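You operate a simulated robot arm through the tools that you are given. There is no shell and no other tool. Be economical: measure what you need, move in short steps, check, and stop when the job is done.

You are at the controls of a simulated two-armed robot. One attempt, no reset.

## Task
Hold the white tub on the top of the seed test bench steady with one hand, lift the outlet strainer out of it with the other and set it down on the top of the seed test bench. Set down upright: outlet strainer.

Only the result counts: the job must be done as asked and must still hold three seconds after the hand-in. Knocking over, shifting, dropping, spilling or breaking anything else fails it.

## Robot
Two 7-joint arms with two-finger grippers on one trunk, on a base that drives. Base frame: it is fixed to the floor where the robot stands at the start and does not move with it; the origin is under the middle of the robot, x ahead of it, y to its left, z up; the surface under the hand at the start is at about z = 0.8. Units: m, degrees, N and s.
The left shoulder is at the start at [0.051, 0.175, 1.177], the right one opposite. With the tool pointing down near the work surface each hand reaches from about 0.1 to 0.84 m from the robot's upright axis, wherever it stands, measured 20 degrees to its own side. Places, roughly: top of the seed test bench [0.6, -0.4, 0.8]. Payload 2.94 kg a hand.
The tool frame of a hand sits at the grasp point between the pads (the TCP): z along the fingers, y along the line on which they close. The tips reach 0.03 m beyond it. Largest opening 0.138 m; the body of the gripper starts 0.109 m behind the TCP.
Orientation is that of the tool frame in the base frame, as a unit quaternion [x, y, z, w]. With the fingers straight down and closing along the base's y, the tool's x points along the base's -x, its y along +y and its z along -z.

## Interface
- The arms move only by the tool jog_arm. It takes "left_deltas", "right_deltas" or both (then of equal length, played together; a hand with none holds still); each is a list that holds one entry, the list of rows, each a list of 7 numbers: the closure in counts, from 0 (fully open) to 255 (shut), then the shift along the base's x, y, z in units of 200 mm (1.0 is 200 mm), then the turn, a rotation vector about the base's x, y, z in units of 60 degrees (1.0 is 60 degrees). In form: [[[gripper, tx, ty, tz, ax, ay, az], ...]]. A call has 1 to 12 rows; each row is the pose to reach, as a shift and turn from the pose commanded when the call began. A call with a number of a shift or a turn outside -1 to 1 is refused whole. Rows are played at 5 a second. More than 0.05 m and 8.6 degrees between two rows, or a gripper value outside its range, and nothing of the call is played. Where a pose cannot be reached the arm comes as near as it can. A force on the tool above 40 N (or 10 N above the force at the start of the call, whichever is more), or a blocked arm, ends the call early, and 0.2 s more pass. Each finger halts on what it meets, pressing with about 41 N; the grip force reading is that of the motor and also rises with nothing between the fingers. The clock runs only during rows and for 0.2 s after the last one: add rows that repeat a pose to give the fingers time. It gives the time, the measured TCP pose, the force on the tool (base axes), the opening and the grip force at its end, in the units of the frame above (readings bear some noise), with the torque about the TCP (base axes, N m) and any sound that the robot's microphone picked up.
- Cameras (640 x 400 px; columns grow to the right, rows downward): "scene" is now at [0.1205, -0.0063, 1.6446]; the picture's right is [0.01, -1.00, -0.00], its down [-0.89, -0.01, -0.46] and it looks along [0.46, 0.01, -0.89] (base axes); focal length 277 px, centre (320, 200). "left" rides on the left gripper at [0.071, -0.019, -0.146] in its tool frame; the picture's right is [0.26, 0.97, 0.00], its down [-0.85, 0.23, -0.48] and it looks along [-0.46, 0.12, 0.88] (tool axes); focal length 280 px, centre (320, 200). "right" rides on the right gripper at [0.071, 0.019, -0.146] in its tool frame; the picture's right is [-0.26, 0.96, 0.00], its down [-0.85, -0.23, -0.48] and it looks along [-0.46, -0.12, 0.88] (tool axes); focal length 280 px, centre (320, 200). There is no depth. A picture from a camera that has moved, and an enlarged one, comes with that camera's place and axes in the base frame and with its lens. The place of the scene camera against the robot may be out by one fixed shift of up to 0.018 m in any direction.
- capture(camera): a new picture of that camera. It takes no simulated time.
- raise_lower(by): slides the trunk up (or, below 0, down) by that many m; the arms and the scene camera ride with it, the base frame stays. It gives what a move gives, with no picture.
- drive_base(legs): drives the robot by 1 to 6 legs, each [ahead, turn to the left] in m and degrees, along the robot's own axes; the way and the turn of a leg run together, so that a leg with both is an arc; at most 1.5 m and 180 degrees a leg. The arms and the cameras ride along, it lands a little off, and it stops where it bumps. It gives what a move gives.
- head_to(pan, tilt): turns the head with the scene camera to pan (to the left, within 120 degrees either way) and tilt (down, from -29 to 69), counted from straight ahead of the robot. It gives what a move gives.
- zoom(camera, box): a new picture of the part [left, top, right, bottom] of that camera's present view, enlarged. It takes no simulated time.
- job_done(): hands the job in; it is judged then, once.

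Go step by step. Nothing tells you exact positions but the pictures and the camera data: compare them with the known pose of the tool, close in by small moves and look again before you grip or let go. The budget is 120 turns and 100 pictures, counting those below and the enlarged ones. Unless the task says otherwise, let go and move clear before handing in, and close with one line.

The tools are called after "Request:" as a command line: name --argument value ..., lists and objects as JSON in quotes. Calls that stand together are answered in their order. jog_arm: Moves the arms, as the interface text tells. Its arguments: {"type":"object","properties":{"left_deltas":{"type":"array","items":{"type":"array","items":{"type":"array","items":{"type":"number"}}}},"right_deltas":{"type":"array","items":{"type":"array","items":{"type":"array","items":{"type":"number"}}}}},"required":[]} The other tools are called the same way: raise_lower (by) slides the trunk up or down; drive_base (legs) drives the base; head_to (pan, tilt) turns the head that bears the scene camera; capture (camera) takes a picture; zoom (camera, box) takes an enlarged picture of a part of a camera's view; job_done () hands the job in.

At the start:

```text
time: 0.0
left_tool_pos: [0.5524, 0.2041, 1.1039]
left_orientation: [0.001, 1.0, 0.001, -0.001]
left_ft_force: [-0.8, 0.3, -0.2]
left_torque: [0.01, -0.01, -0.01]
left_gripper_width: 0.1383
left_grasp_force: 0.0
right_tool_pos: [0.4233, -0.2872, 1.1503]
right_orientation: [0.0, 1.0, 0.0, 0.0]
right_ft_force: [-0.1, 0.3, -0.4]
right_torque: [0.0, -0.01, 0.0]
right_gripper_width: 0.138
right_grasp_force: 0.1
trunk travel left (down, up): [-0.35, 0.384]
robot x, y, heading: [0.0017, 0.0011, 0.1]
head pan, tilt: [0.8, 62.3]
```

scene: 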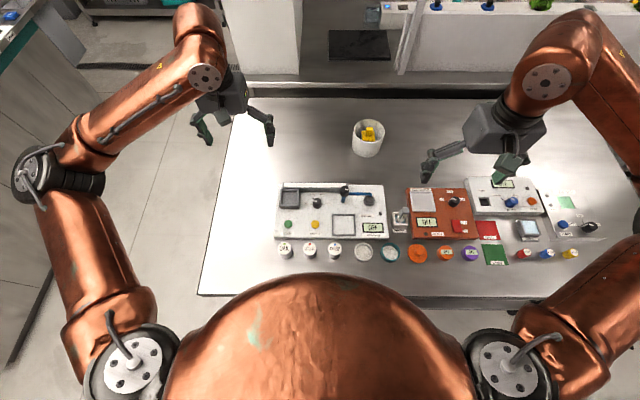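
right: 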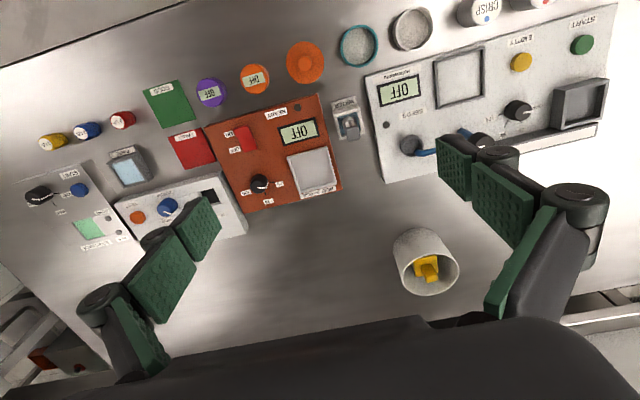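
left: 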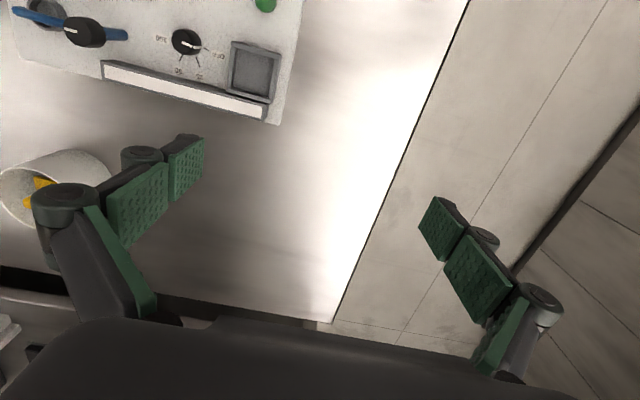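

The white tub stands near the back of the bench at about x 0.78, y -0.16, with a yellow item (the strainer) inside. I zoom in to see it in detail.

Request:
zoom --camera "scene" --box '[320, 100, 416, 160]'

Request:
zoom --camera "right" --box '[360, 210, 488, 310]'

```text
6.67 times, centred on (368, 130) of scene
camera zoom: at [0.1205, -0.0063, 1.6446], right [0.01, -1.0, 0.0], down [-0.89, -0.01, -0.46], along [0.46, 0.01, -0.89], focal length 1845 px, centre (0, 667)
```

zoom: 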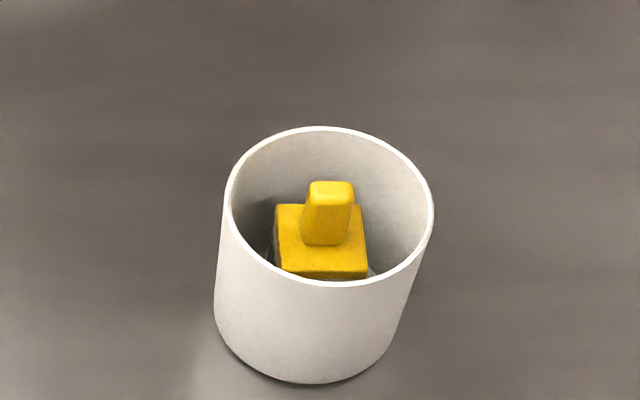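

```text
4.00 times, centred on (424, 260) of right
camera zoom: at [0.3517, -0.2658, 1.296], right [0.26, 0.96, 0.0], down [0.85, -0.23, 0.48], along [0.46, -0.12, -0.88], focal length 1122 px, centre (-96, -40)
```

zoom: 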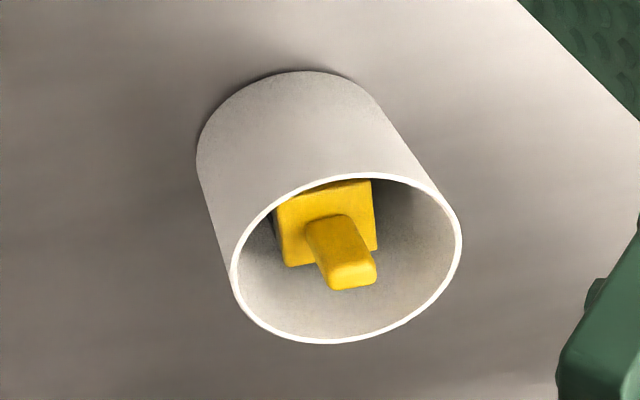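

The rim is at about (0.764, -0.162, 0.91), about 0.106 m across, and the handle top is roughly level with it. I plan for the left hand to come from the left, low and nearly horizontal, to hold the tub, and for the right hand to come from above closing along x. First I yaw both hands.

Request:
jog_arm --left_deltas '[[[0, 0, 0, 0, 0, 0, 0.125], [0, 0, 0, 0, 0, 0, 0.25], [0, 0, 0, 0, 0, 0, 0.375], [0, 0, 0, 0, 0, 0, 0.5], [0, 0, 0, 0, 0, 0, 0.625], [0, 0, 0, 0, 0, 0, 0.75], [0, 0, 0, 0, 0, 0, 0.875], [0, 0, 0, 0, 0, 0, 1.0]]]' --right_deltas '[[[0, 0, 0, 0, 0, 0, 0.125], [0, 0, 0, 0, 0, 0, 0.25], [0, 0, 0, 0, 0, 0, 0.375], [0, 0, 0, 0, 0, 0, 0.5], [0, 0, 0, 0, 0, 0, 0.625], [0, 0, 0, 0, 0, 0, 0.75], [0, 0, 0, 0, 0, 0, 0.875], [0, 0, 0, 0, 0, 0, 1.0]]]'

```text
time: 1.8
left_tool_pos: [0.5529, 0.2024, 1.1032]
left_orientation: [-0.501, 0.866, 0.0, 0.001]
left_ft_force: [-0.4, -0.2, -0.1]
left_torque: [0.0, 0.01, -0.01]
left_gripper_width: 0.1379
left_grasp_force: 0.0
right_tool_pos: [0.3873, -0.2381, 1.1433]
right_orientation: [-0.499, 0.867, 0.0, 0.0]
right_ft_force: [-0.4, -0.1, -0.4]
right_torque: [0.01, 0.01, 0.03]
right_gripper_width: 0.138
right_grasp_force: 0.1
right hand out of reach, approached as far as the arm can: row 7, 8
trunk travel left (down, up): [-0.35, 0.384]
robot x, y, heading: [-0.0027, 0.0006, -0.0]
head pan, tilt: [0.8, 62.3]
```

The left hand turned fine, but the right one neared a limit so close to the body. I go on with the left turn and move the right hand outward to see if it has more room there.

Request:
jog_arm --left_deltas '[[[0, 0, 0, 0, 0, 0, 0.125], [0, 0, 0, 0, 0, 0, 0.25], [0, 0, 0, 0, 0, 0, 0.375], [0, 0, 0, 0, 0, 0, 0.5], [0, 0, 0, 0, 0, 0, 0.625], [0, 0, 0, 0, 0, 0, 0.75]]]' --right_deltas '[[[0, 0.2, -0.05, 0, 0, 0, 0], [0, 0.4, -0.1, 0, 0, 0, 0], [0, 0.6, -0.15, 0, 0, 0, 0], [0, 0.8, -0.2, 0, 0, 0, 0], [0, 0.9, -0.25, 0, 0, 0, 0], [0, 1.0, -0.3, 0, 0, 0, 0]]]'

```text
time: 3.2
left_tool_pos: [0.55, 0.202, 1.105]
left_orientation: [0.794, -0.608, 0.001, -0.001]
left_ft_force: [-1.5, -0.4, -0.3]
left_torque: [0.03, -0.09, 0.0]
left_gripper_width: 0.1379
left_grasp_force: 0.3
right_tool_pos: [0.4304, -0.2017, 1.1324]
right_orientation: [-0.499, 0.867, -0.001, 0.001]
right_ft_force: [0.8, 0.0, -0.3]
right_torque: [0.07, -0.15, -0.02]
right_gripper_width: 0.1381
right_grasp_force: 0.0
right hand out of reach, approached as far as the arm can: row 1, 2, 3, 4, 5, 6
trunk travel left (down, up): [-0.35, 0.384]
robot x, y, heading: [-0.0004, 0.0027, 0.3]
head pan, tilt: [0.8, 62.3]
```

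The right arm can't hold that yaw further out, so I turn it back to the original yaw (closing along y). Meanwhile the left hand begins its tilt towards horizontal.

Request:
jog_arm --left_deltas '[[[0, 0, 0, 0, -0.12, -0.032, 0], [0, 0, 0, 0, -0.24, -0.064, 0], [0, 0, 0, 0, -0.36, -0.097, 0], [0, 0, 0, 0, -0.48, -0.129, 0], [0, 0, 0, 0, -0.6, -0.161, 0], [0, 0, 0, 0, -0.72, -0.193, 0], [0, 0, 0, 0, -0.84, -0.225, 0], [0, 0, 0, 0, -0.96, -0.257, 0]]]' --right_deltas '[[[0, 0, 0, 0, 0, 0, -0.125], [0, 0, 0, 0, 0, 0, -0.25], [0, 0, 0, 0, 0, 0, -0.375], [0, 0, 0, 0, 0, 0, -0.5], [0, 0, 0, 0, 0, 0, -0.625], [0, 0, 0, 0, 0, 0, -0.75], [0, 0, 0, 0, 0, 0, -0.875], [0, 0, 0, 0, 0, 0, -1.0]]]'

```text
time: 5.0
left_tool_pos: [0.5529, 0.204, 1.1026]
left_orientation: [0.687, -0.528, 0.395, 0.304]
left_ft_force: [0.2, -0.6, 0.0]
left_torque: [0.05, 0.06, 0.02]
left_gripper_width: 0.1378
left_grasp_force: 0.1
right_tool_pos: [0.4335, -0.1987, 1.1344]
right_orientation: [0.001, 1.0, 0.0, 0.0]
right_ft_force: [0.3, 1.3, 0.4]
right_torque: [-0.02, 0.0, 0.0]
right_gripper_width: 0.138
right_grasp_force: 0.0
trunk travel left (down, up): [-0.35, 0.384]
robot x, y, heading: [-0.0019, 0.0018, -0.1]
head pan, tilt: [0.8, 62.3]
```

Left hand is nearly level. I finish its tilt while moving it towards a stand-off left of the tub, and move the right hand aside.

Request:
jog_arm --left_deltas '[[[0, 0.123, -0.103, -0.083, -0.1, -0.027, 0], [0, 0.245, -0.207, -0.167, -0.19, -0.052, 0], [0, 0.368, -0.31, -0.25, -0.19, -0.052, 0], [0, 0.49, -0.413, -0.333, -0.19, -0.052, 0], [0, 0.613, -0.517, -0.417, -0.19, -0.052, 0], [0, 0.735, -0.62, -0.5, -0.19, -0.052, 0]]]' --right_deltas '[[[0, 0.05, -0.17, 0, 0, 0, 0], [0, 0.1, -0.34, 0, 0, 0, 0], [0, 0.15, -0.5, 0, 0, 0, 0], [0, 0.2, -0.67, 0, 0, 0, 0], [0, 0.25, -0.84, 0, 0, 0, 0], [0, 0.3, -1.0, 0, 0, 0, 0]]]'

Request:
capture --camera "left"

Request:
capture --camera "scene"

```text
time: 6.4
left_tool_pos: [0.6986, 0.0779, 1.0015]
left_orientation: [0.643, -0.495, 0.463, 0.356]
left_ft_force: [-0.2, -0.4, -1.2]
left_torque: [0.0, 0.04, 0.01]
left_gripper_width: 0.138
left_grasp_force: 0.0
right_tool_pos: [0.4961, -0.4006, 1.1315]
right_orientation: [0.0, 1.0, 0.001, -0.001]
right_ft_force: [1.2, -0.2, -0.2]
right_torque: [0.07, 0.05, 0.02]
right_gripper_width: 0.1378
right_grasp_force: 0.0
trunk travel left (down, up): [-0.35, 0.384]
robot x, y, heading: [-0.0023, 0.0021, 0.0]
head pan, tilt: [0.8, 62.3]
```

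```text
94 pictures are left
camera left: at [0.6882, 0.1933, 1.1162], right [-0.91, -0.33, 0.25], down [-0.41, 0.64, -0.65], along [0.06, -0.7, -0.72], focal length 280 px, centre (320, 200)
```

left: 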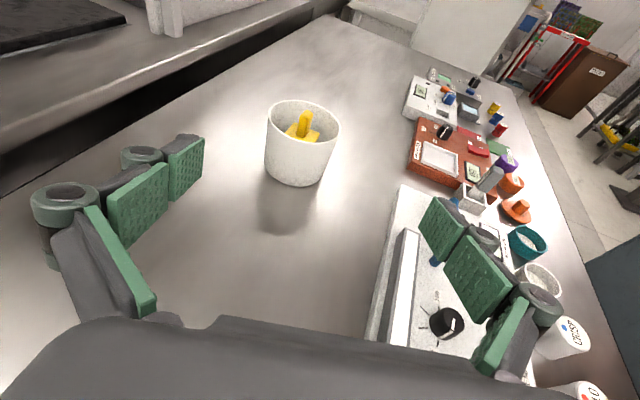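

```text
93 pictures are left
camera scene: at [0.1216, -0.0082, 1.6445], right [0.01, -1.0, 0.0], down [-0.89, -0.01, -0.46], along [0.46, 0.01, -0.89], focal length 277 px, centre (320, 200)
```

scene: 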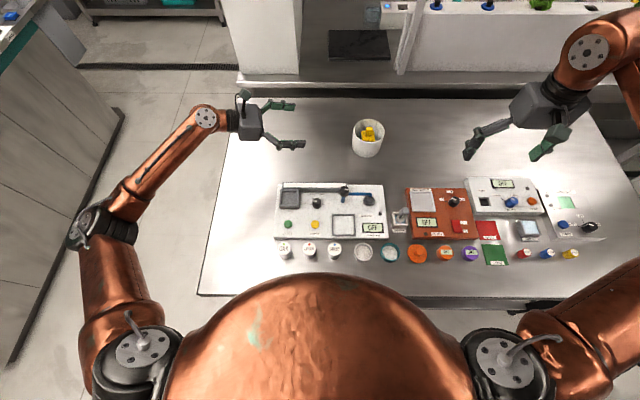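

The left camera puts the tub a bit further out: rim centre about (0.781, -0.158, 0.887), about 0.11 m across. I zoom in for a better fix.

Request:
zoom --camera "left" --box '[240, 90, 368, 190]'

Request:
capture --camera "right"

```text
4.00 times, centred on (304, 140) of left
camera zoom: at [0.6882, 0.1933, 1.1162], right [-0.91, -0.33, 0.25], down [-0.41, 0.64, -0.65], along [0.06, -0.7, -0.72], focal length 1122 px, centre (384, 440)
```

zoom: 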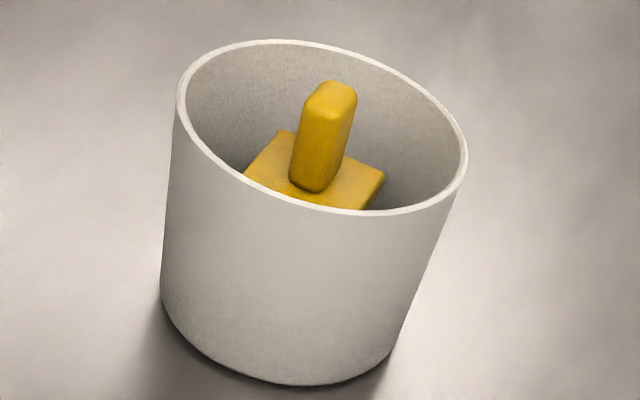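

```text
91 pictures are left
camera right: at [0.4253, -0.3803, 1.2767], right [0.26, 0.97, 0.0], down [0.85, -0.23, 0.47], along [0.46, -0.12, -0.88], focal length 280 px, centre (320, 200)
```

right: 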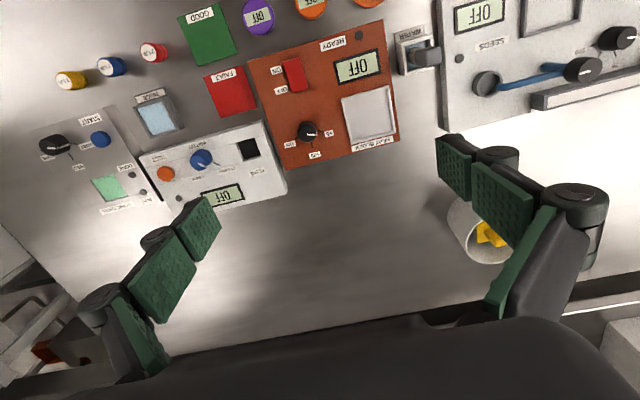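

The fix holds: tub centre (0.781, -0.158), rim z ≈ 0.887, handle top about (0.780, -0.160, 0.90). I lower the left hand to a stand-off in line with the tub.

Request:
jog_arm --left_deltas '[[[0, 0.041, -0.081, -0.153, 0, 0, 0], [0, 0.082, -0.162, -0.306, 0, 0, 0], [0, 0.123, -0.243, -0.459, 0, 0, 0], [0, 0.164, -0.324, -0.612, 0, 0, 0], [0, 0.205, -0.405, -0.765, 0, 0, 0]]]'

Request:
capture --camera "left"

Request:
zoom --camera "scene" --box '[240, 80, 432, 200]'

```text
time: 7.6
left_tool_pos: [0.7412, -0.0028, 0.8504]
left_orientation: [0.645, -0.495, 0.463, 0.355]
left_ft_force: [0.5, -0.6, 0.7]
left_torque: [0.02, 0.01, -0.01]
left_gripper_width: 0.138
left_grasp_force: 0.0
right_tool_pos: [0.4954, -0.3988, 1.1333]
right_orientation: [-0.001, 1.0, 0.001, 0.0]
right_ft_force: [-0.1, 0.0, -0.1]
right_torque: [0.02, 0.01, -0.01]
right_gripper_width: 0.1378
right_grasp_force: 0.0
trunk travel left (down, up): [-0.35, 0.384]
robot x, y, heading: [0.0015, -0.0052, 0.3]
head pan, tilt: [0.8, 62.3]
```

```text
90 pictures are left
camera left: at [0.7299, 0.1137, 0.9641], right [-0.91, -0.33, 0.25], down [-0.41, 0.64, -0.65], along [0.06, -0.7, -0.72], focal length 280 px, centre (320, 200)
```

left: 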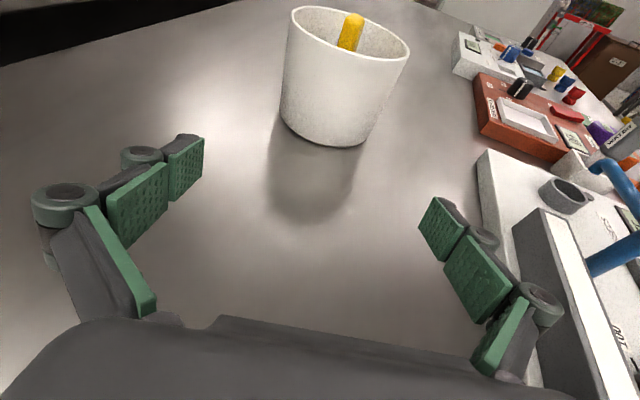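

```text
3.33 times, centred on (336, 140) of scene
camera zoom: at [0.1215, -0.0076, 1.6445], right [0.01, -1.0, 0.0], down [-0.89, -0.01, -0.46], along [0.46, 0.01, -0.89], focal length 923 px, centre (267, 400)
```

zoom: 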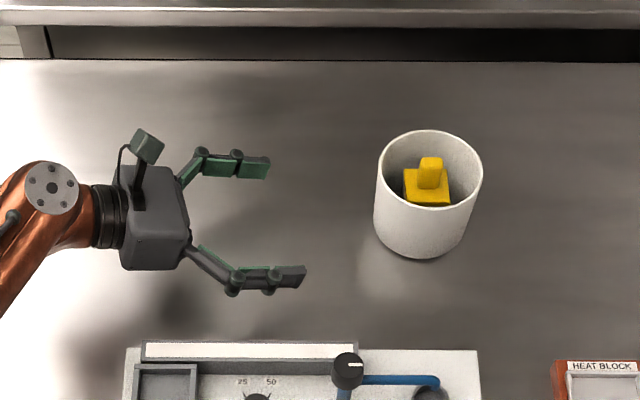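

The view confirms tub x ≈ 0.781, y ≈ -0.16, and the fingers are open wider than the tub and in line with it. I advance most of the way and check.

Request:
jog_arm --left_deltas '[[[0, 0.04, -0.151, 0, 0, 0, 0], [0, 0.08, -0.302, 0, 0, 0, 0], [0, 0.12, -0.455, 0, 0, 0, 0]]]'

Request:
capture --camera "left"

Request:
zoom --camera "scene" --box '[272, 90, 432, 190]'

```text
time: 8.4
left_tool_pos: [0.7643, -0.0937, 0.8506]
left_orientation: [0.645, -0.494, 0.464, 0.355]
left_ft_force: [0.3, 0.2, -0.5]
left_torque: [-0.01, 0.02, 0.03]
left_gripper_width: 0.1378
left_grasp_force: 0.1
right_tool_pos: [0.4961, -0.3997, 1.1316]
right_orientation: [0.0, 1.0, 0.001, -0.002]
right_ft_force: [-0.5, -0.9, -1.0]
right_torque: [0.05, -0.01, -0.01]
right_gripper_width: 0.138
right_grasp_force: 0.0
trunk travel left (down, up): [-0.35, 0.384]
robot x, y, heading: [0.0021, -0.0022, -0.1]
head pan, tilt: [0.8, 62.3]
```

```text
88 pictures are left
camera left: at [0.7539, 0.0216, 0.9646], right [-0.91, -0.33, 0.25], down [-0.41, 0.64, -0.65], along [0.06, -0.7, -0.72], focal length 280 px, centre (320, 200)
```

left: 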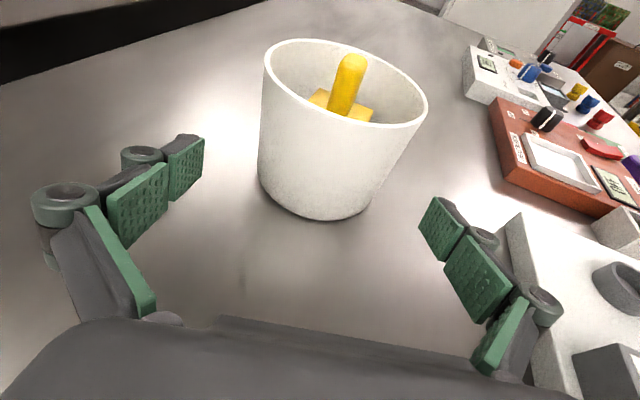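

```text
4.00 times, centred on (352, 140) of scene
camera zoom: at [0.1211, -0.0087, 1.6445], right [0.01, -1.0, 0.0], down [-0.89, -0.01, -0.46], along [0.46, 0.01, -0.89], focal length 1107 px, centre (192, 440)
```

zoom: 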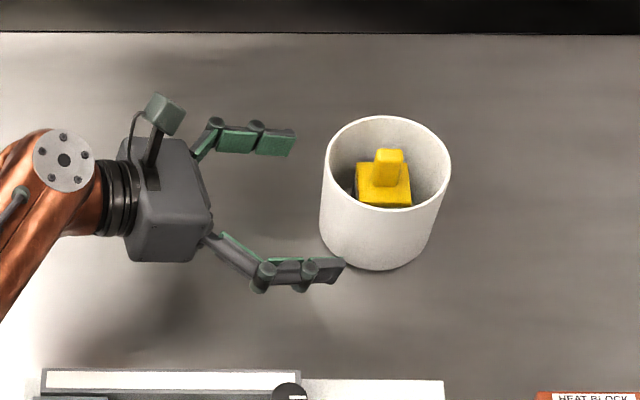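

Alignment looks right: the tub axis is midway between the fingers. I advance the remaining 6.5 cm without touching.

Request:
jog_arm --left_deltas '[[[0, 0.028, -0.107, 0, 0, 0, 0], [0, 0.056, -0.214, 0, 0, 0, 0], [0, 0.083, -0.322, 0, 0, 0, 0]]]'

Request:
capture --camera "left"

Request:
zoom --camera "scene" --box '[272, 90, 432, 190]'

```text
time: 9.2
left_tool_pos: [0.7821, -0.1589, 0.8502]
left_orientation: [0.645, -0.495, 0.462, 0.354]
left_ft_force: [0.9, 0.1, -0.2]
left_torque: [-0.01, 0.0, -0.02]
left_gripper_width: 0.1378
left_grasp_force: 0.1
right_tool_pos: [0.496, -0.3996, 1.1321]
right_orientation: [0.0, 1.0, 0.001, 0.0]
right_ft_force: [-0.4, -0.8, 0.1]
right_torque: [0.03, -0.01, 0.04]
right_gripper_width: 0.1378
right_grasp_force: 0.0
trunk travel left (down, up): [-0.35, 0.384]
robot x, y, heading: [-0.0025, -0.0002, -0.0]
head pan, tilt: [0.8, 62.3]
```

```text
86 pictures are left
camera left: at [0.7698, -0.0428, 0.965], right [-0.91, -0.33, 0.25], down [-0.41, 0.64, -0.65], along [0.06, -0.7, -0.72], focal length 280 px, centre (320, 200)
```

left: 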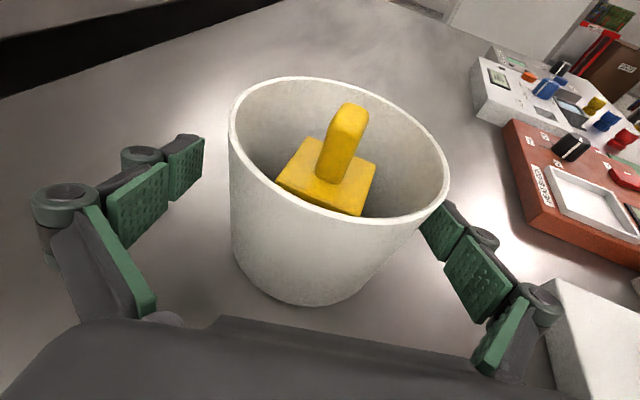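

```text
4.00 times, centred on (352, 140) of scene
camera zoom: at [0.1208, -0.0085, 1.6446], right [0.01, -1.0, 0.0], down [-0.89, -0.01, -0.46], along [0.46, 0.01, -0.89], focal length 1107 px, centre (192, 440)
```

zoom: 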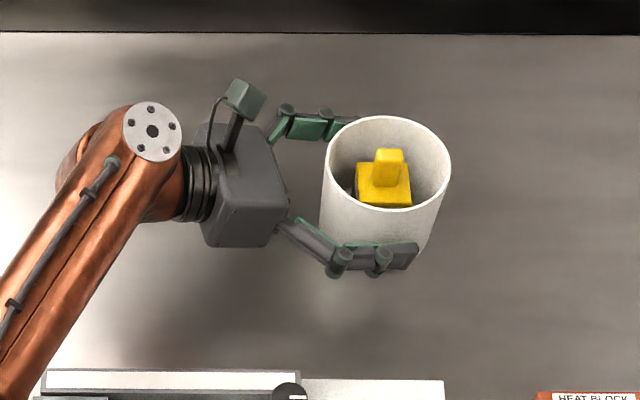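

The left fingers now straddle the tub and it has not moved. I close partway first to check centring before gripping.

Request:
jog_arm --left_deltas '[[[20, 0, 0, 0, 0, 0, 0], [36, 0, 0, 0, 0, 0, 0], [36, 0, 0, 0, 0, 0, 0]]]'

Request:
capture --camera "left"

Request:
zoom --camera "scene" --box '[320, 100, 416, 160]'

```text
time: 10.0
left_tool_pos: [0.7829, -0.1582, 0.8513]
left_orientation: [0.644, -0.494, 0.463, 0.355]
left_ft_force: [-0.3, -0.3, -0.5]
left_torque: [0.01, -0.01, 0.03]
left_gripper_width: 0.1187
left_grasp_force: 0.2
right_tool_pos: [0.4957, -0.3983, 1.1318]
right_orientation: [0.0, 1.0, 0.0, 0.0]
right_ft_force: [0.0, -0.5, 0.9]
right_torque: [0.0, 0.01, 0.02]
right_gripper_width: 0.1378
right_grasp_force: 0.1
trunk travel left (down, up): [-0.35, 0.384]
robot x, y, heading: [0.0067, -0.0004, -0.1]
head pan, tilt: [0.8, 62.3]
```

```text
84 pictures are left
camera left: at [0.7697, -0.0418, 0.9653], right [-0.91, -0.33, 0.25], down [-0.41, 0.64, -0.65], along [0.06, -0.7, -0.72], focal length 280 px, centre (320, 200)
```

left: 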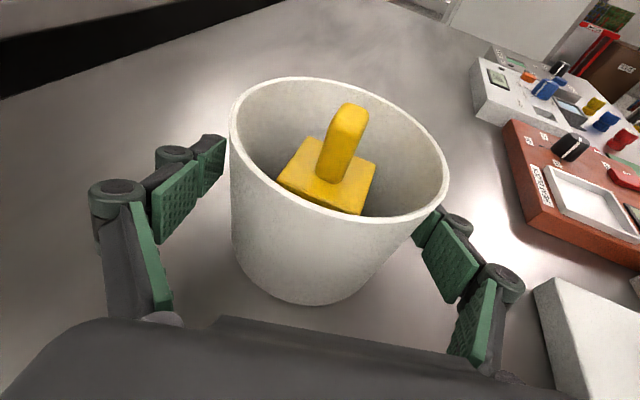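

```text
6.67 times, centred on (368, 130) of scene
camera zoom: at [0.1206, -0.0069, 1.6446], right [0.01, -1.0, 0.0], down [-0.89, -0.01, -0.46], along [0.46, 0.01, -0.89], focal length 1845 px, centre (0, 667)
```

zoom: 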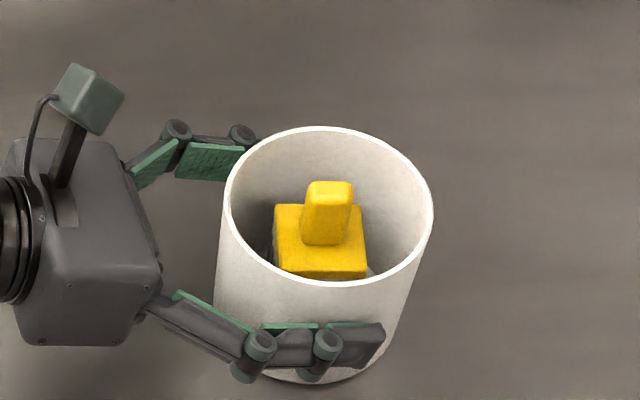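

The gaps on both sides look even and the tub is unmoved. I close onto it in small steps.

Request:
jog_arm --left_deltas '[[[44, 0, 0, 0, 0, 0, 0], [50, 0, 0, 0, 0, 0, 0], [56, 0, 0, 0, 0, 0, 0], [62, 0, 0, 0, 0, 0, 0], [68, 0, 0, 0, 0, 0, 0], [68, 0, 0, 0, 0, 0, 0]]]'

Request:
capture --camera "left"

Request:
zoom --camera "scene" --box '[320, 100, 416, 160]'

```text
time: 11.4
left_tool_pos: [0.7807, -0.1577, 0.8505]
left_orientation: [0.644, -0.494, 0.464, 0.355]
left_ft_force: [-0.6, 0.5, 0.6]
left_torque: [0.02, 0.13, -0.03]
left_gripper_width: 0.1023
left_grasp_force: 39.1
right_tool_pos: [0.4954, -0.3989, 1.1315]
right_orientation: [0.0, 1.0, -0.001, 0.0]
right_ft_force: [-0.5, 0.8, -0.2]
right_torque: [0.01, -0.07, 0.02]
right_gripper_width: 0.1383
right_grasp_force: 0.1
trunk travel left (down, up): [-0.35, 0.384]
robot x, y, heading: [0.0021, 0.002, -0.2]
head pan, tilt: [0.8, 62.3]
```

```text
82 pictures are left
camera left: at [0.7697, -0.0416, 0.9654], right [-0.91, -0.33, 0.25], down [-0.41, 0.64, -0.65], along [0.06, -0.7, -0.72], focal length 280 px, centre (320, 200)
```

left: 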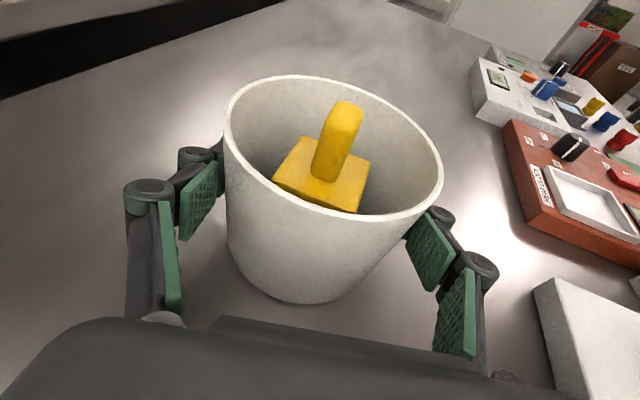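

```text
6.67 times, centred on (368, 130) of scene
camera zoom: at [0.1206, -0.0068, 1.6446], right [0.01, -1.0, 0.0], down [-0.89, -0.01, -0.46], along [0.46, 0.01, -0.89], focal length 1845 px, centre (0, 667)
```

zoom: 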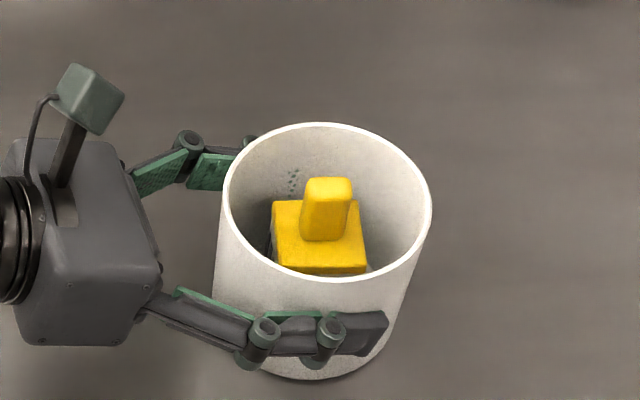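

The tub is firmly held (about 2 mm settle). Now I bring the right hand, fingers partly closed, to above the handle at about (0.782, -0.159), staying high.

Request:
jog_arm --right_deltas '[[[20, 0.14, 0.12, 0, 0, 0, 0], [40, 0.28, 0.24, 0, 0, 0, 0], [60, 0.42, 0.36, 0, 0, 0, 0], [80, 0.56, 0.48, 0, 0, 0, 0], [100, 0.7, 0.6, 0, 0, 0, 0], [120, 0.85, 0.71, 0, 0, 0, 0], [140, 1.0, 0.82, 0, 0, 0, 0]]]'

Request:
capture --camera "right"

```text
time: 13.0
left_tool_pos: [0.7827, -0.1567, 0.8507]
left_orientation: [0.644, -0.494, 0.464, 0.355]
left_ft_force: [0.9, 0.7, 2.9]
left_torque: [0.0, 0.08, -0.05]
left_gripper_width: 0.1024
left_grasp_force: 41.4
right_tool_pos: [0.6956, -0.233, 1.1348]
right_orientation: [-0.001, 1.0, -0.001, 0.0]
right_ft_force: [0.6, -0.4, -0.3]
right_torque: [-0.02, 0.01, 0.02]
right_gripper_width: 0.0623
right_grasp_force: 0.1
trunk travel left (down, up): [-0.35, 0.384]
robot x, y, heading: [-0.0005, -0.0039, -0.1]
head pan, tilt: [0.8, 62.3]
```

```text
80 pictures are left
camera right: at [0.624, -0.2128, 1.2787], right [0.26, 0.97, 0.0], down [0.85, -0.23, 0.48], along [0.46, -0.13, -0.88], focal length 280 px, centre (320, 200)
```

right: 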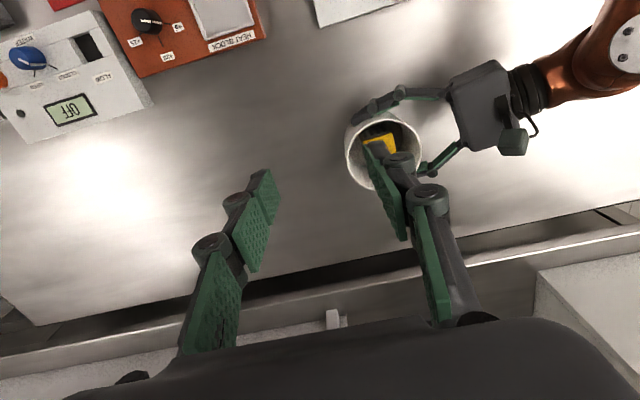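

The right hand reaches well. I move on to directly above the handle and start down to about 10 cm above grasp height.

Request:
jog_arm --right_deltas '[[[140, 0.14, 0.12, 0, 0, 0, 0], [140, 0.29, 0.24, 0, 0, 0, 0], [140, 0.432, 0.37, 0, 0, 0, 0], [140, 0.432, 0.37, -0.2, 0, 0, 0], [140, 0.432, 0.37, -0.4, 0, 0, 0], [140, 0.432, 0.37, -0.6, 0, 0, 0]]]'

Request:
capture --camera "right"

Request:
capture --camera "left"

Request:
zoom --camera "scene" --box '[272, 80, 464, 200]'

```text
time: 14.4
left_tool_pos: [0.7819, -0.1571, 0.8516]
left_orientation: [0.644, -0.495, 0.463, 0.355]
left_ft_force: [0.6, -1.5, 2.0]
left_torque: [-0.1, 0.06, 0.06]
left_gripper_width: 0.1022
left_grasp_force: 41.1
right_tool_pos: [0.7817, -0.1608, 1.0135]
right_orientation: [0.0, 1.0, 0.002, -0.001]
right_ft_force: [-0.1, -0.4, 0.8]
right_torque: [0.0, -0.02, -0.05]
right_gripper_width: 0.0621
right_grasp_force: 0.0
right hand out of reach, approached as far as the arm can: row 3, 4
trunk travel left (down, up): [-0.35, 0.384]
robot x, y, heading: [-0.0012, -0.0031, 0.1]
head pan, tilt: [0.8, 62.3]
```

```text
79 pictures are left
camera right: at [0.7108, -0.142, 1.1573], right [0.26, 0.96, 0.0], down [0.85, -0.23, 0.48], along [0.46, -0.12, -0.88], focal length 280 px, centre (320, 200)
```

right: 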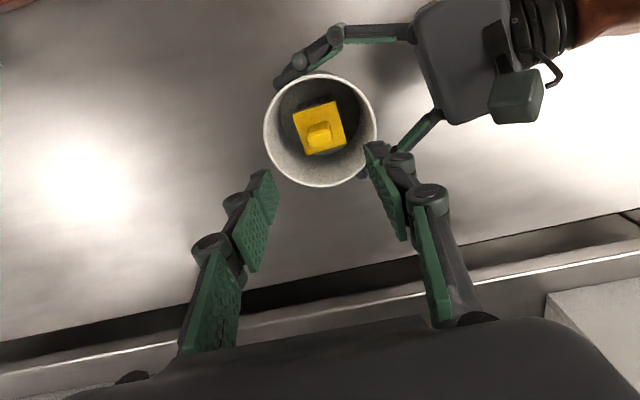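

```text
78 pictures are left
camera left: at [0.7701, -0.042, 0.9654], right [-0.91, -0.33, 0.25], down [-0.41, 0.64, -0.65], along [0.06, -0.7, -0.72], focal length 280 px, centre (320, 200)
```

left: 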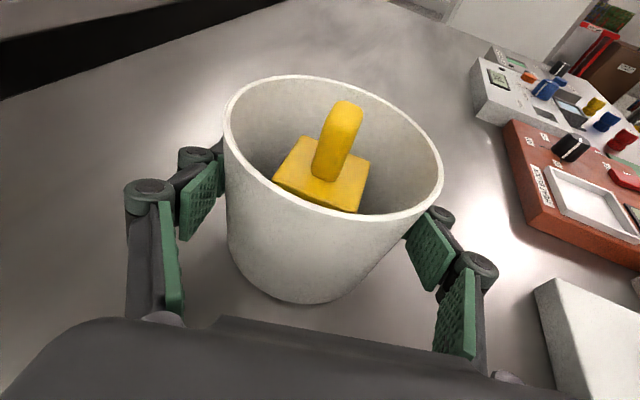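

```text
3.33 times, centred on (368, 140) of scene
camera zoom: at [0.1213, -0.0072, 1.6445], right [0.01, -1.0, 0.0], down [-0.89, -0.01, -0.46], along [0.46, 0.01, -0.89], focal length 923 px, centre (160, 400)
```

zoom: 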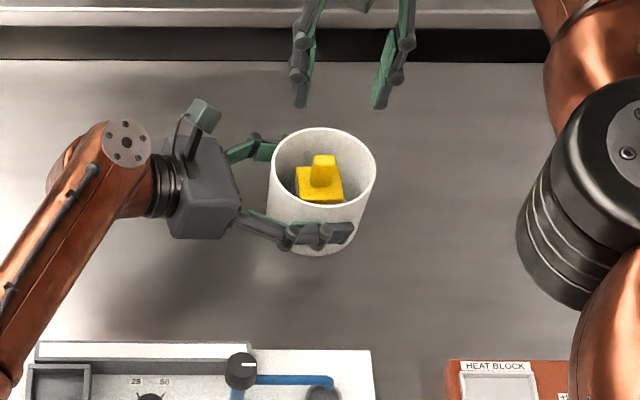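

The handle is below the right hand. I zoom in on it from the right camera to refine its position and heading.

Request:
zoom --camera "right" --box '[256, 65, 384, 195]'

Request:
zoom --camera "left" --box '[256, 80, 384, 220]'

```text
3.08 times, centred on (320, 130) of right
camera zoom: at [0.7108, -0.142, 1.1573], right [0.26, 0.96, 0.0], down [0.85, -0.23, 0.48], along [0.46, -0.12, -0.88], focal length 863 px, centre (320, 415)
```

zoom: 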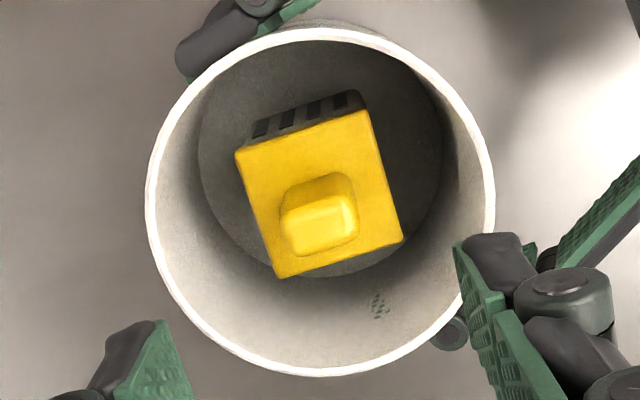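

```text
2.86 times, centred on (320, 150) of left
camera zoom: at [0.7701, -0.042, 0.9654], right [-0.91, -0.33, 0.25], down [-0.41, 0.64, -0.65], along [0.06, -0.7, -0.72], focal length 801 px, centre (320, 343)
```

zoom: 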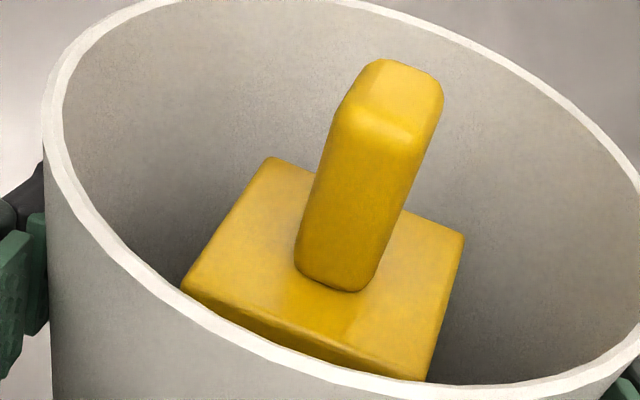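

Handle at (0.782, -0.158), top z ≈ 0.903, block top ≈ 0.871, square to the base axes. I lower the right hand to just above final depth and check.

Request:
jog_arm --right_deltas '[[[140, 0, 0.005, -0.15, 0, 0, 0], [140, 0, 0.005, -0.3, 0, 0, 0], [140, 0, 0.005, -0.43, 0, 0, 0]]]'

Request:
capture --camera "right"

Request:
capture --camera "left"

```text
time: 15.2
left_tool_pos: [0.7826, -0.1567, 0.8507]
left_orientation: [0.644, -0.495, 0.463, 0.355]
left_ft_force: [1.7, 0.6, 1.1]
left_torque: [-0.06, 0.06, 0.04]
left_gripper_width: 0.1023
left_grasp_force: 40.8
right_tool_pos: [0.782, -0.1576, 0.9271]
right_orientation: [0.001, 1.0, 0.0, 0.0]
right_ft_force: [-0.5, -0.5, 1.0]
right_torque: [0.01, 0.01, -0.03]
right_gripper_width: 0.0621
right_grasp_force: 0.1
trunk travel left (down, up): [-0.35, 0.384]
robot x, y, heading: [0.001, 0.0013, 0.1]
head pan, tilt: [0.8, 62.3]
```

```text
74 pictures are left
camera right: at [0.7099, -0.1382, 1.0714], right [0.26, 0.97, 0.0], down [0.85, -0.23, 0.48], along [0.46, -0.12, -0.88], focal length 280 px, centre (320, 200)
```

right: 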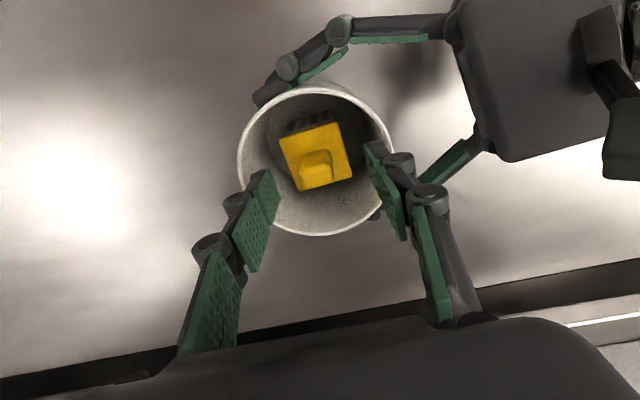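

```text
73 pictures are left
camera left: at [0.7698, -0.0414, 0.9654], right [-0.91, -0.33, 0.25], down [-0.41, 0.64, -0.65], along [0.06, -0.7, -0.72], focal length 280 px, centre (320, 200)
```

left: 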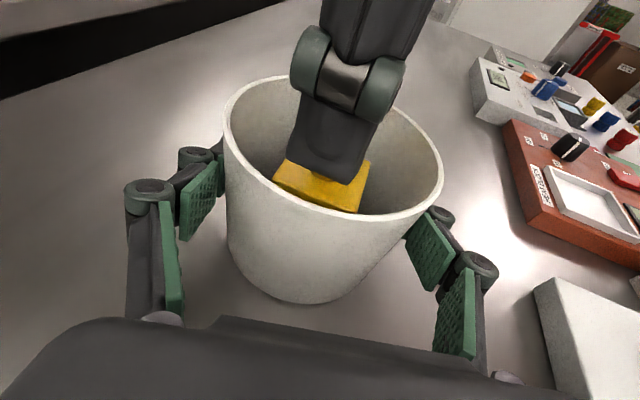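

The fingers are centred over the handle and inside the rim. I narrow the fingers a little, lower the last 2 cm, then close on the handle.

Request:
jog_arm --right_deltas '[[[160, 0, 0, 0, 0, 0, 0], [170, 0, 0, -0.05, 0, 0, 0], [170, 0, 0, -0.105, 0, 0, 0], [180, 0, 0, -0.105, 0, 0, 0], [190, 0, 0, -0.105, 0, 0, 0], [200, 0, 0, -0.105, 0, 0, 0], [210, 0, 0, -0.105, 0, 0, 0], [220, 0, 0, -0.105, 0, 0, 0], [235, 0, 0, -0.105, 0, 0, 0], [235, 0, 0, -0.105, 0, 0, 0]]]'

Request:
capture --camera "right"

Request:
capture --camera "left"

```text
time: 17.4
left_tool_pos: [0.782, -0.1573, 0.8514]
left_orientation: [0.644, -0.494, 0.463, 0.355]
left_ft_force: [-0.1, 0.8, 1.3]
left_torque: [-0.03, 0.1, -0.09]
left_gripper_width: 0.1022
left_grasp_force: 41.2
right_tool_pos: [0.7809, -0.1589, 0.9052]
right_orientation: [0.0, 1.0, -0.001, 0.0]
right_ft_force: [0.2, 0.2, -0.1]
right_torque: [-0.01, 0.01, -0.02]
right_gripper_width: 0.0228
right_grasp_force: 41.0
trunk travel left (down, up): [-0.35, 0.384]
robot x, y, heading: [0.0014, 0.0001, -0.1]
head pan, tilt: [0.8, 62.3]
```

```text
72 pictures are left
camera right: at [0.7101, -0.1389, 1.0508], right [0.26, 0.96, 0.0], down [0.85, -0.23, 0.48], along [0.46, -0.12, -0.88], focal length 280 px, centre (320, 200)
```

right: 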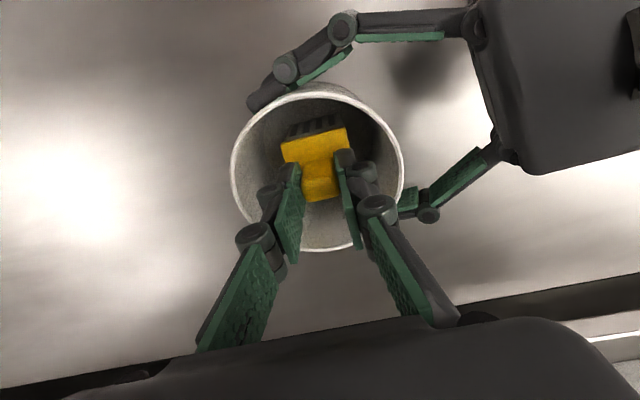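

```text
71 pictures are left
camera left: at [0.7697, -0.0413, 0.9653], right [-0.91, -0.33, 0.25], down [-0.41, 0.64, -0.65], along [0.06, -0.7, -0.72], focal length 280 px, centre (320, 200)
```

left: 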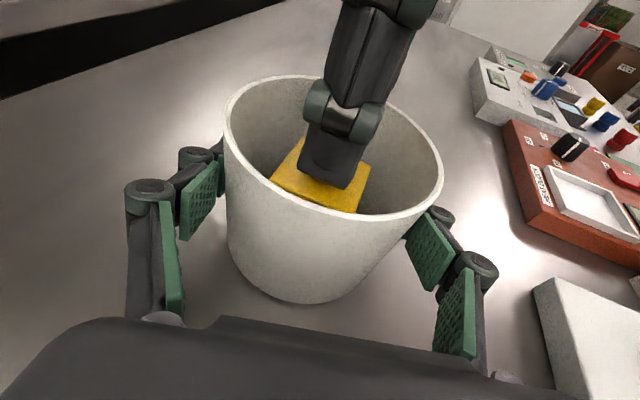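

The handle is gripped at 23 mm and nothing has shifted. I lift slowly, watching the force.

Request:
jog_arm --right_deltas '[[[235, 0, 0, 0.025, 0, 0, 0], [235, 0, 0, 0.05, 0, 0, 0], [235, 0, 0, 0.075, 0, 0, 0], [235, 0, 0, 0.1, 0, 0, 0], [235, 0, 0, 0.1, 0, 0, 0]]]'

Request:
capture --camera "left"

```text
time: 18.6
left_tool_pos: [0.7821, -0.1569, 0.8515]
left_orientation: [0.644, -0.495, 0.462, 0.355]
left_ft_force: [-0.7, -0.1, 0.4]
left_torque: [0.05, 0.1, -0.03]
left_gripper_width: 0.1021
left_grasp_force: 32.1
right_tool_pos: [0.7809, -0.1602, 0.9276]
right_orientation: [0.0, 1.0, 0.0, 0.0]
right_ft_force: [0.3, 0.2, -0.7]
right_torque: [-0.02, 0.0, 0.01]
right_gripper_width: 0.0227
right_grasp_force: 41.2
trunk travel left (down, up): [-0.35, 0.384]
robot x, y, heading: [0.0036, 0.0021, -0.1]
head pan, tilt: [0.8, 62.3]
```

```text
70 pictures are left
camera left: at [0.7698, -0.0414, 0.9652], right [-0.91, -0.33, 0.25], down [-0.41, 0.64, -0.65], along [0.06, -0.7, -0.72], focal length 280 px, centre (320, 200)
```

left: 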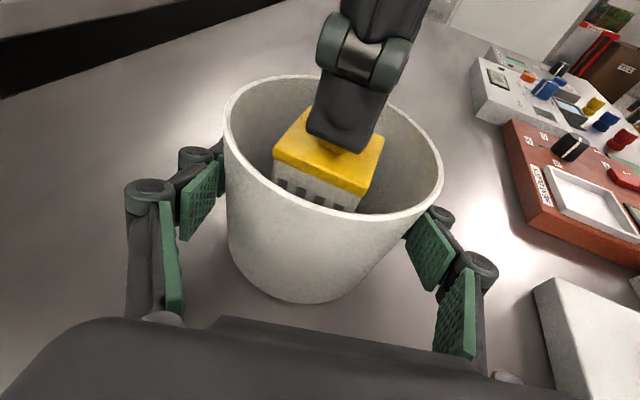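

The strainer slides up freely and the tub stays. I raise it a further 9 cm so its bottom clears the rim.

Request:
jog_arm --right_deltas '[[[235, 0, 0, 0.06, 0, 0, 0], [235, 0, 0, 0.12, 0, 0, 0], [235, 0, 0, 0.18, 0, 0, 0], [235, 0, 0, 0.24, 0, 0, 0], [235, 0, 0, 0.3, 0, 0, 0], [235, 0, 0, 0.36, 0, 0, 0], [235, 0, 0, 0.42, 0, 0, 0], [235, 0, 0, 0.48, 0, 0, 0], [235, 0, 0, 0.48, 0, 0, 0]]]'

Request:
capture --camera "left"

Request:
capture --camera "scene"

```text
time: 20.6
left_tool_pos: [0.7809, -0.1576, 0.8512]
left_orientation: [0.644, -0.494, 0.464, 0.356]
left_ft_force: [1.1, 0.9, 0.5]
left_torque: [0.01, 0.04, 0.0]
left_gripper_width: 0.1021
left_grasp_force: 17.6
right_tool_pos: [0.7801, -0.1593, 1.0228]
right_orientation: [0.0, 1.0, 0.0, -0.001]
right_ft_force: [0.4, 0.6, -0.6]
right_torque: [0.0, -0.01, 0.0]
right_gripper_width: 0.0227
right_grasp_force: 40.9
trunk travel left (down, up): [-0.35, 0.384]
robot x, y, heading: [-0.0031, -0.0003, 0.2]
head pan, tilt: [0.8, 62.3]
```

```text
69 pictures are left
camera left: at [0.7698, -0.0414, 0.9653], right [-0.91, -0.33, 0.25], down [-0.41, 0.64, -0.65], along [0.06, -0.7, -0.72], focal length 280 px, centre (320, 200)
```

left: 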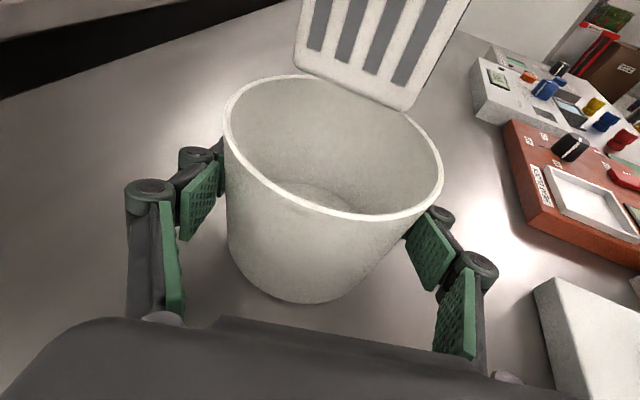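

```text
68 pictures are left
camera scene: at [0.1208, -0.0064, 1.6446], right [0.01, -1.0, 0.0], down [-0.89, -0.01, -0.46], along [0.46, 0.01, -0.89], focal length 277 px, centre (320, 200)
```

scene: 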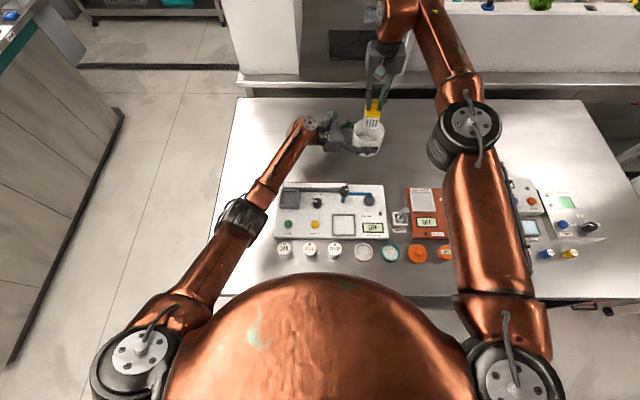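

The strainer bottom is at about z 0.925, clear of the rim, and the tub has not moved. I carry it to the right over free bench at about (0.75, -0.36).

Request:
jog_arm --right_deltas '[[[235, 0, -0.12, 0.02, 0, 0, 0], [235, 0, -0.26, 0.03, 0, 0, 0], [235, -0.03, -0.42, 0.03, 0, 0, 0], [235, -0.06, -0.58, 0.03, 0, 0, 0], [235, -0.09, -0.74, 0.03, 0, 0, 0], [235, -0.12, -0.88, 0.03, 0, 0, 0], [235, -0.15, -1.0, 0, 0, 0, 0], [235, -0.15, -1.0, -0.1, 0, 0, 0], [235, -0.15, -1.0, -0.2, 0, 0, 0]]]'

Request:
capture --camera "left"

Request:
capture --camera "right"

Request:
capture --camera "scene"

```text
time: 22.6
left_tool_pos: [0.7815, -0.159, 0.8496]
left_orientation: [0.644, -0.495, 0.463, 0.355]
left_ft_force: [-0.5, 0.6, -0.2]
left_torque: [0.01, 0.0, -0.05]
left_gripper_width: 0.1017
left_grasp_force: 0.9
right_tool_pos: [0.7295, -0.359, 0.9874]
right_orientation: [0.001, 1.0, 0.0, -0.001]
right_ft_force: [-0.4, -0.1, -0.6]
right_torque: [-0.03, 0.04, 0.0]
right_gripper_width: 0.0228
right_grasp_force: 40.7
right hand out of reach, approached as far as the arm can: row 5, 6, 7, 8, 9
trunk travel left (down, up): [-0.35, 0.384]
robot x, y, heading: [-0.0006, 0.0009, -0.0]
head pan, tilt: [0.8, 62.3]
```

```text
67 pictures are left
camera left: at [0.7702, -0.0426, 0.9651], right [-0.91, -0.33, 0.25], down [-0.41, 0.64, -0.65], along [0.06, -0.7, -0.72], focal length 280 px, centre (320, 200)
```

left: 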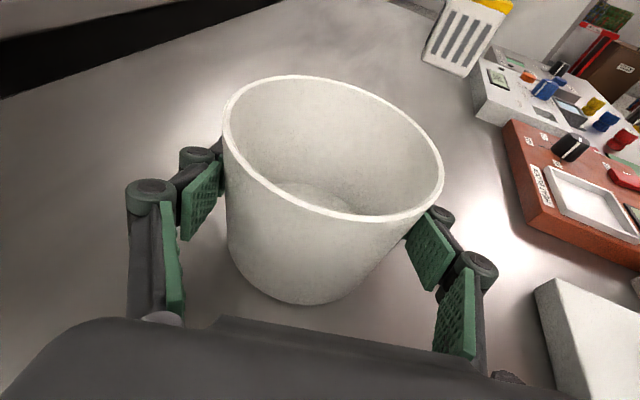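

```text
66 pictures are left
camera right: at [0.6583, -0.3388, 1.1315], right [0.26, 0.96, 0.0], down [0.85, -0.23, 0.47], along [0.46, -0.13, -0.88], focal length 280 px, centre (320, 200)
```

right: 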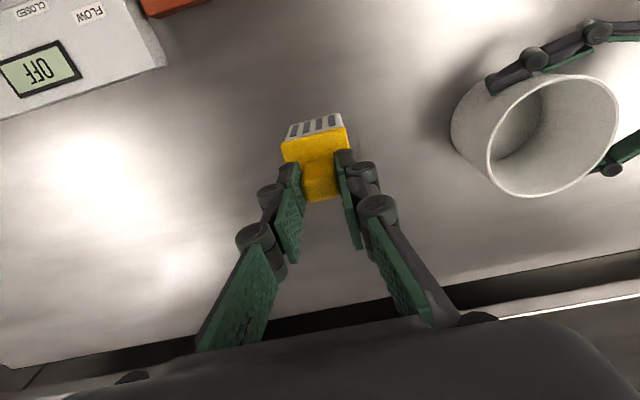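

```text
65 pictures are left
camera scene: at [0.1217, -0.0067, 1.6445], right [0.01, -1.0, 0.0], down [-0.89, -0.01, -0.46], along [0.46, 0.01, -0.89], focal length 277 px, centre (320, 200)
```

scene: 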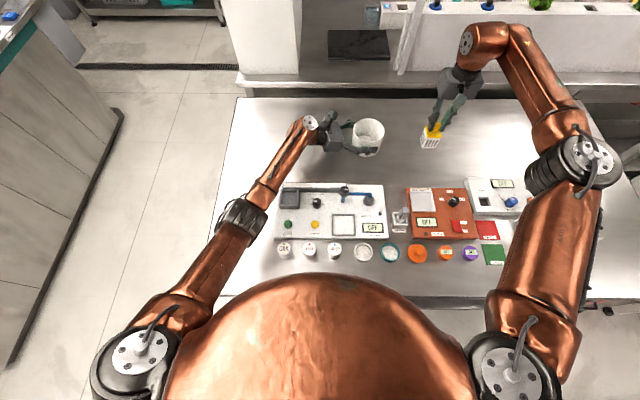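

The strainer hangs upright over clear bench at (0.73, -0.359). I lower it to just above the surface.

Request:
jog_arm --right_deltas '[[[235, 0, 0, -0.1, 0, 0, 0], [235, 0, 0, -0.2, 0, 0, 0], [235, 0, 0, -0.28, 0, 0, 0], [235, 0, 0, -0.34, 0, 0, 0], [235, 0, 0, -0.38, 0, 0, 0]]]'

Request:
zoom --camera "left" --box '[380, 0, 540, 100]'

Request:
zoom --camera "scene" --box '[384, 90, 480, 150]'

```text
time: 23.8
left_tool_pos: [0.7816, -0.1574, 0.8509]
left_orientation: [0.644, -0.495, 0.463, 0.355]
left_ft_force: [-0.4, -0.3, -0.2]
left_torque: [0.01, -0.01, 0.0]
left_gripper_width: 0.1018
left_grasp_force: 1.0
right_tool_pos: [0.7293, -0.3584, 0.9094]
right_orientation: [0.0, 1.0, 0.0, -0.001]
right_ft_force: [-0.2, -0.5, -0.9]
right_torque: [0.02, -0.01, 0.0]
right_gripper_width: 0.0226
right_grasp_force: 40.8
trunk travel left (down, up): [-0.35, 0.384]
robot x, y, heading: [0.0016, -0.0054, -0.2]
head pan, tilt: [0.8, 62.3]
```

```text
4.00 times, centred on (460, 50) of left
camera zoom: at [0.7699, -0.0418, 0.9651], right [-0.91, -0.33, 0.25], down [-0.41, 0.64, -0.65], along [0.06, -0.7, -0.72], focal length 1122 px, centre (-240, 800)
```

zoom: 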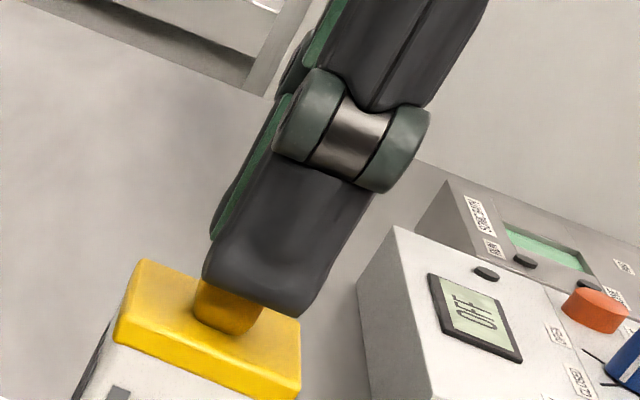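

```text
6.67 times, centred on (432, 120) of scene
camera zoom: at [0.1211, -0.0071, 1.6446], right [0.01, -1.0, 0.0], down [-0.89, -0.01, -0.46], along [0.46, 0.01, -0.89], focal length 1845 px, centre (-427, 733)
```

zoom: 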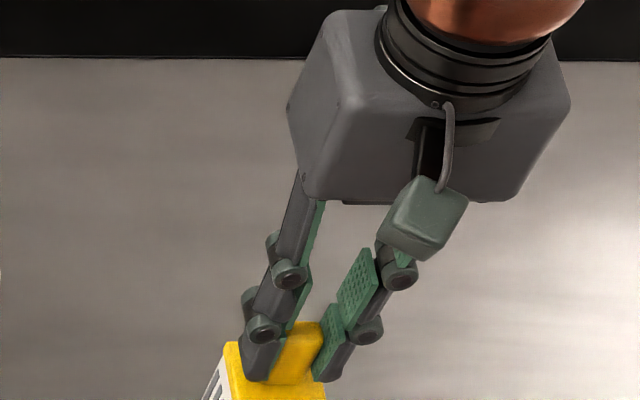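

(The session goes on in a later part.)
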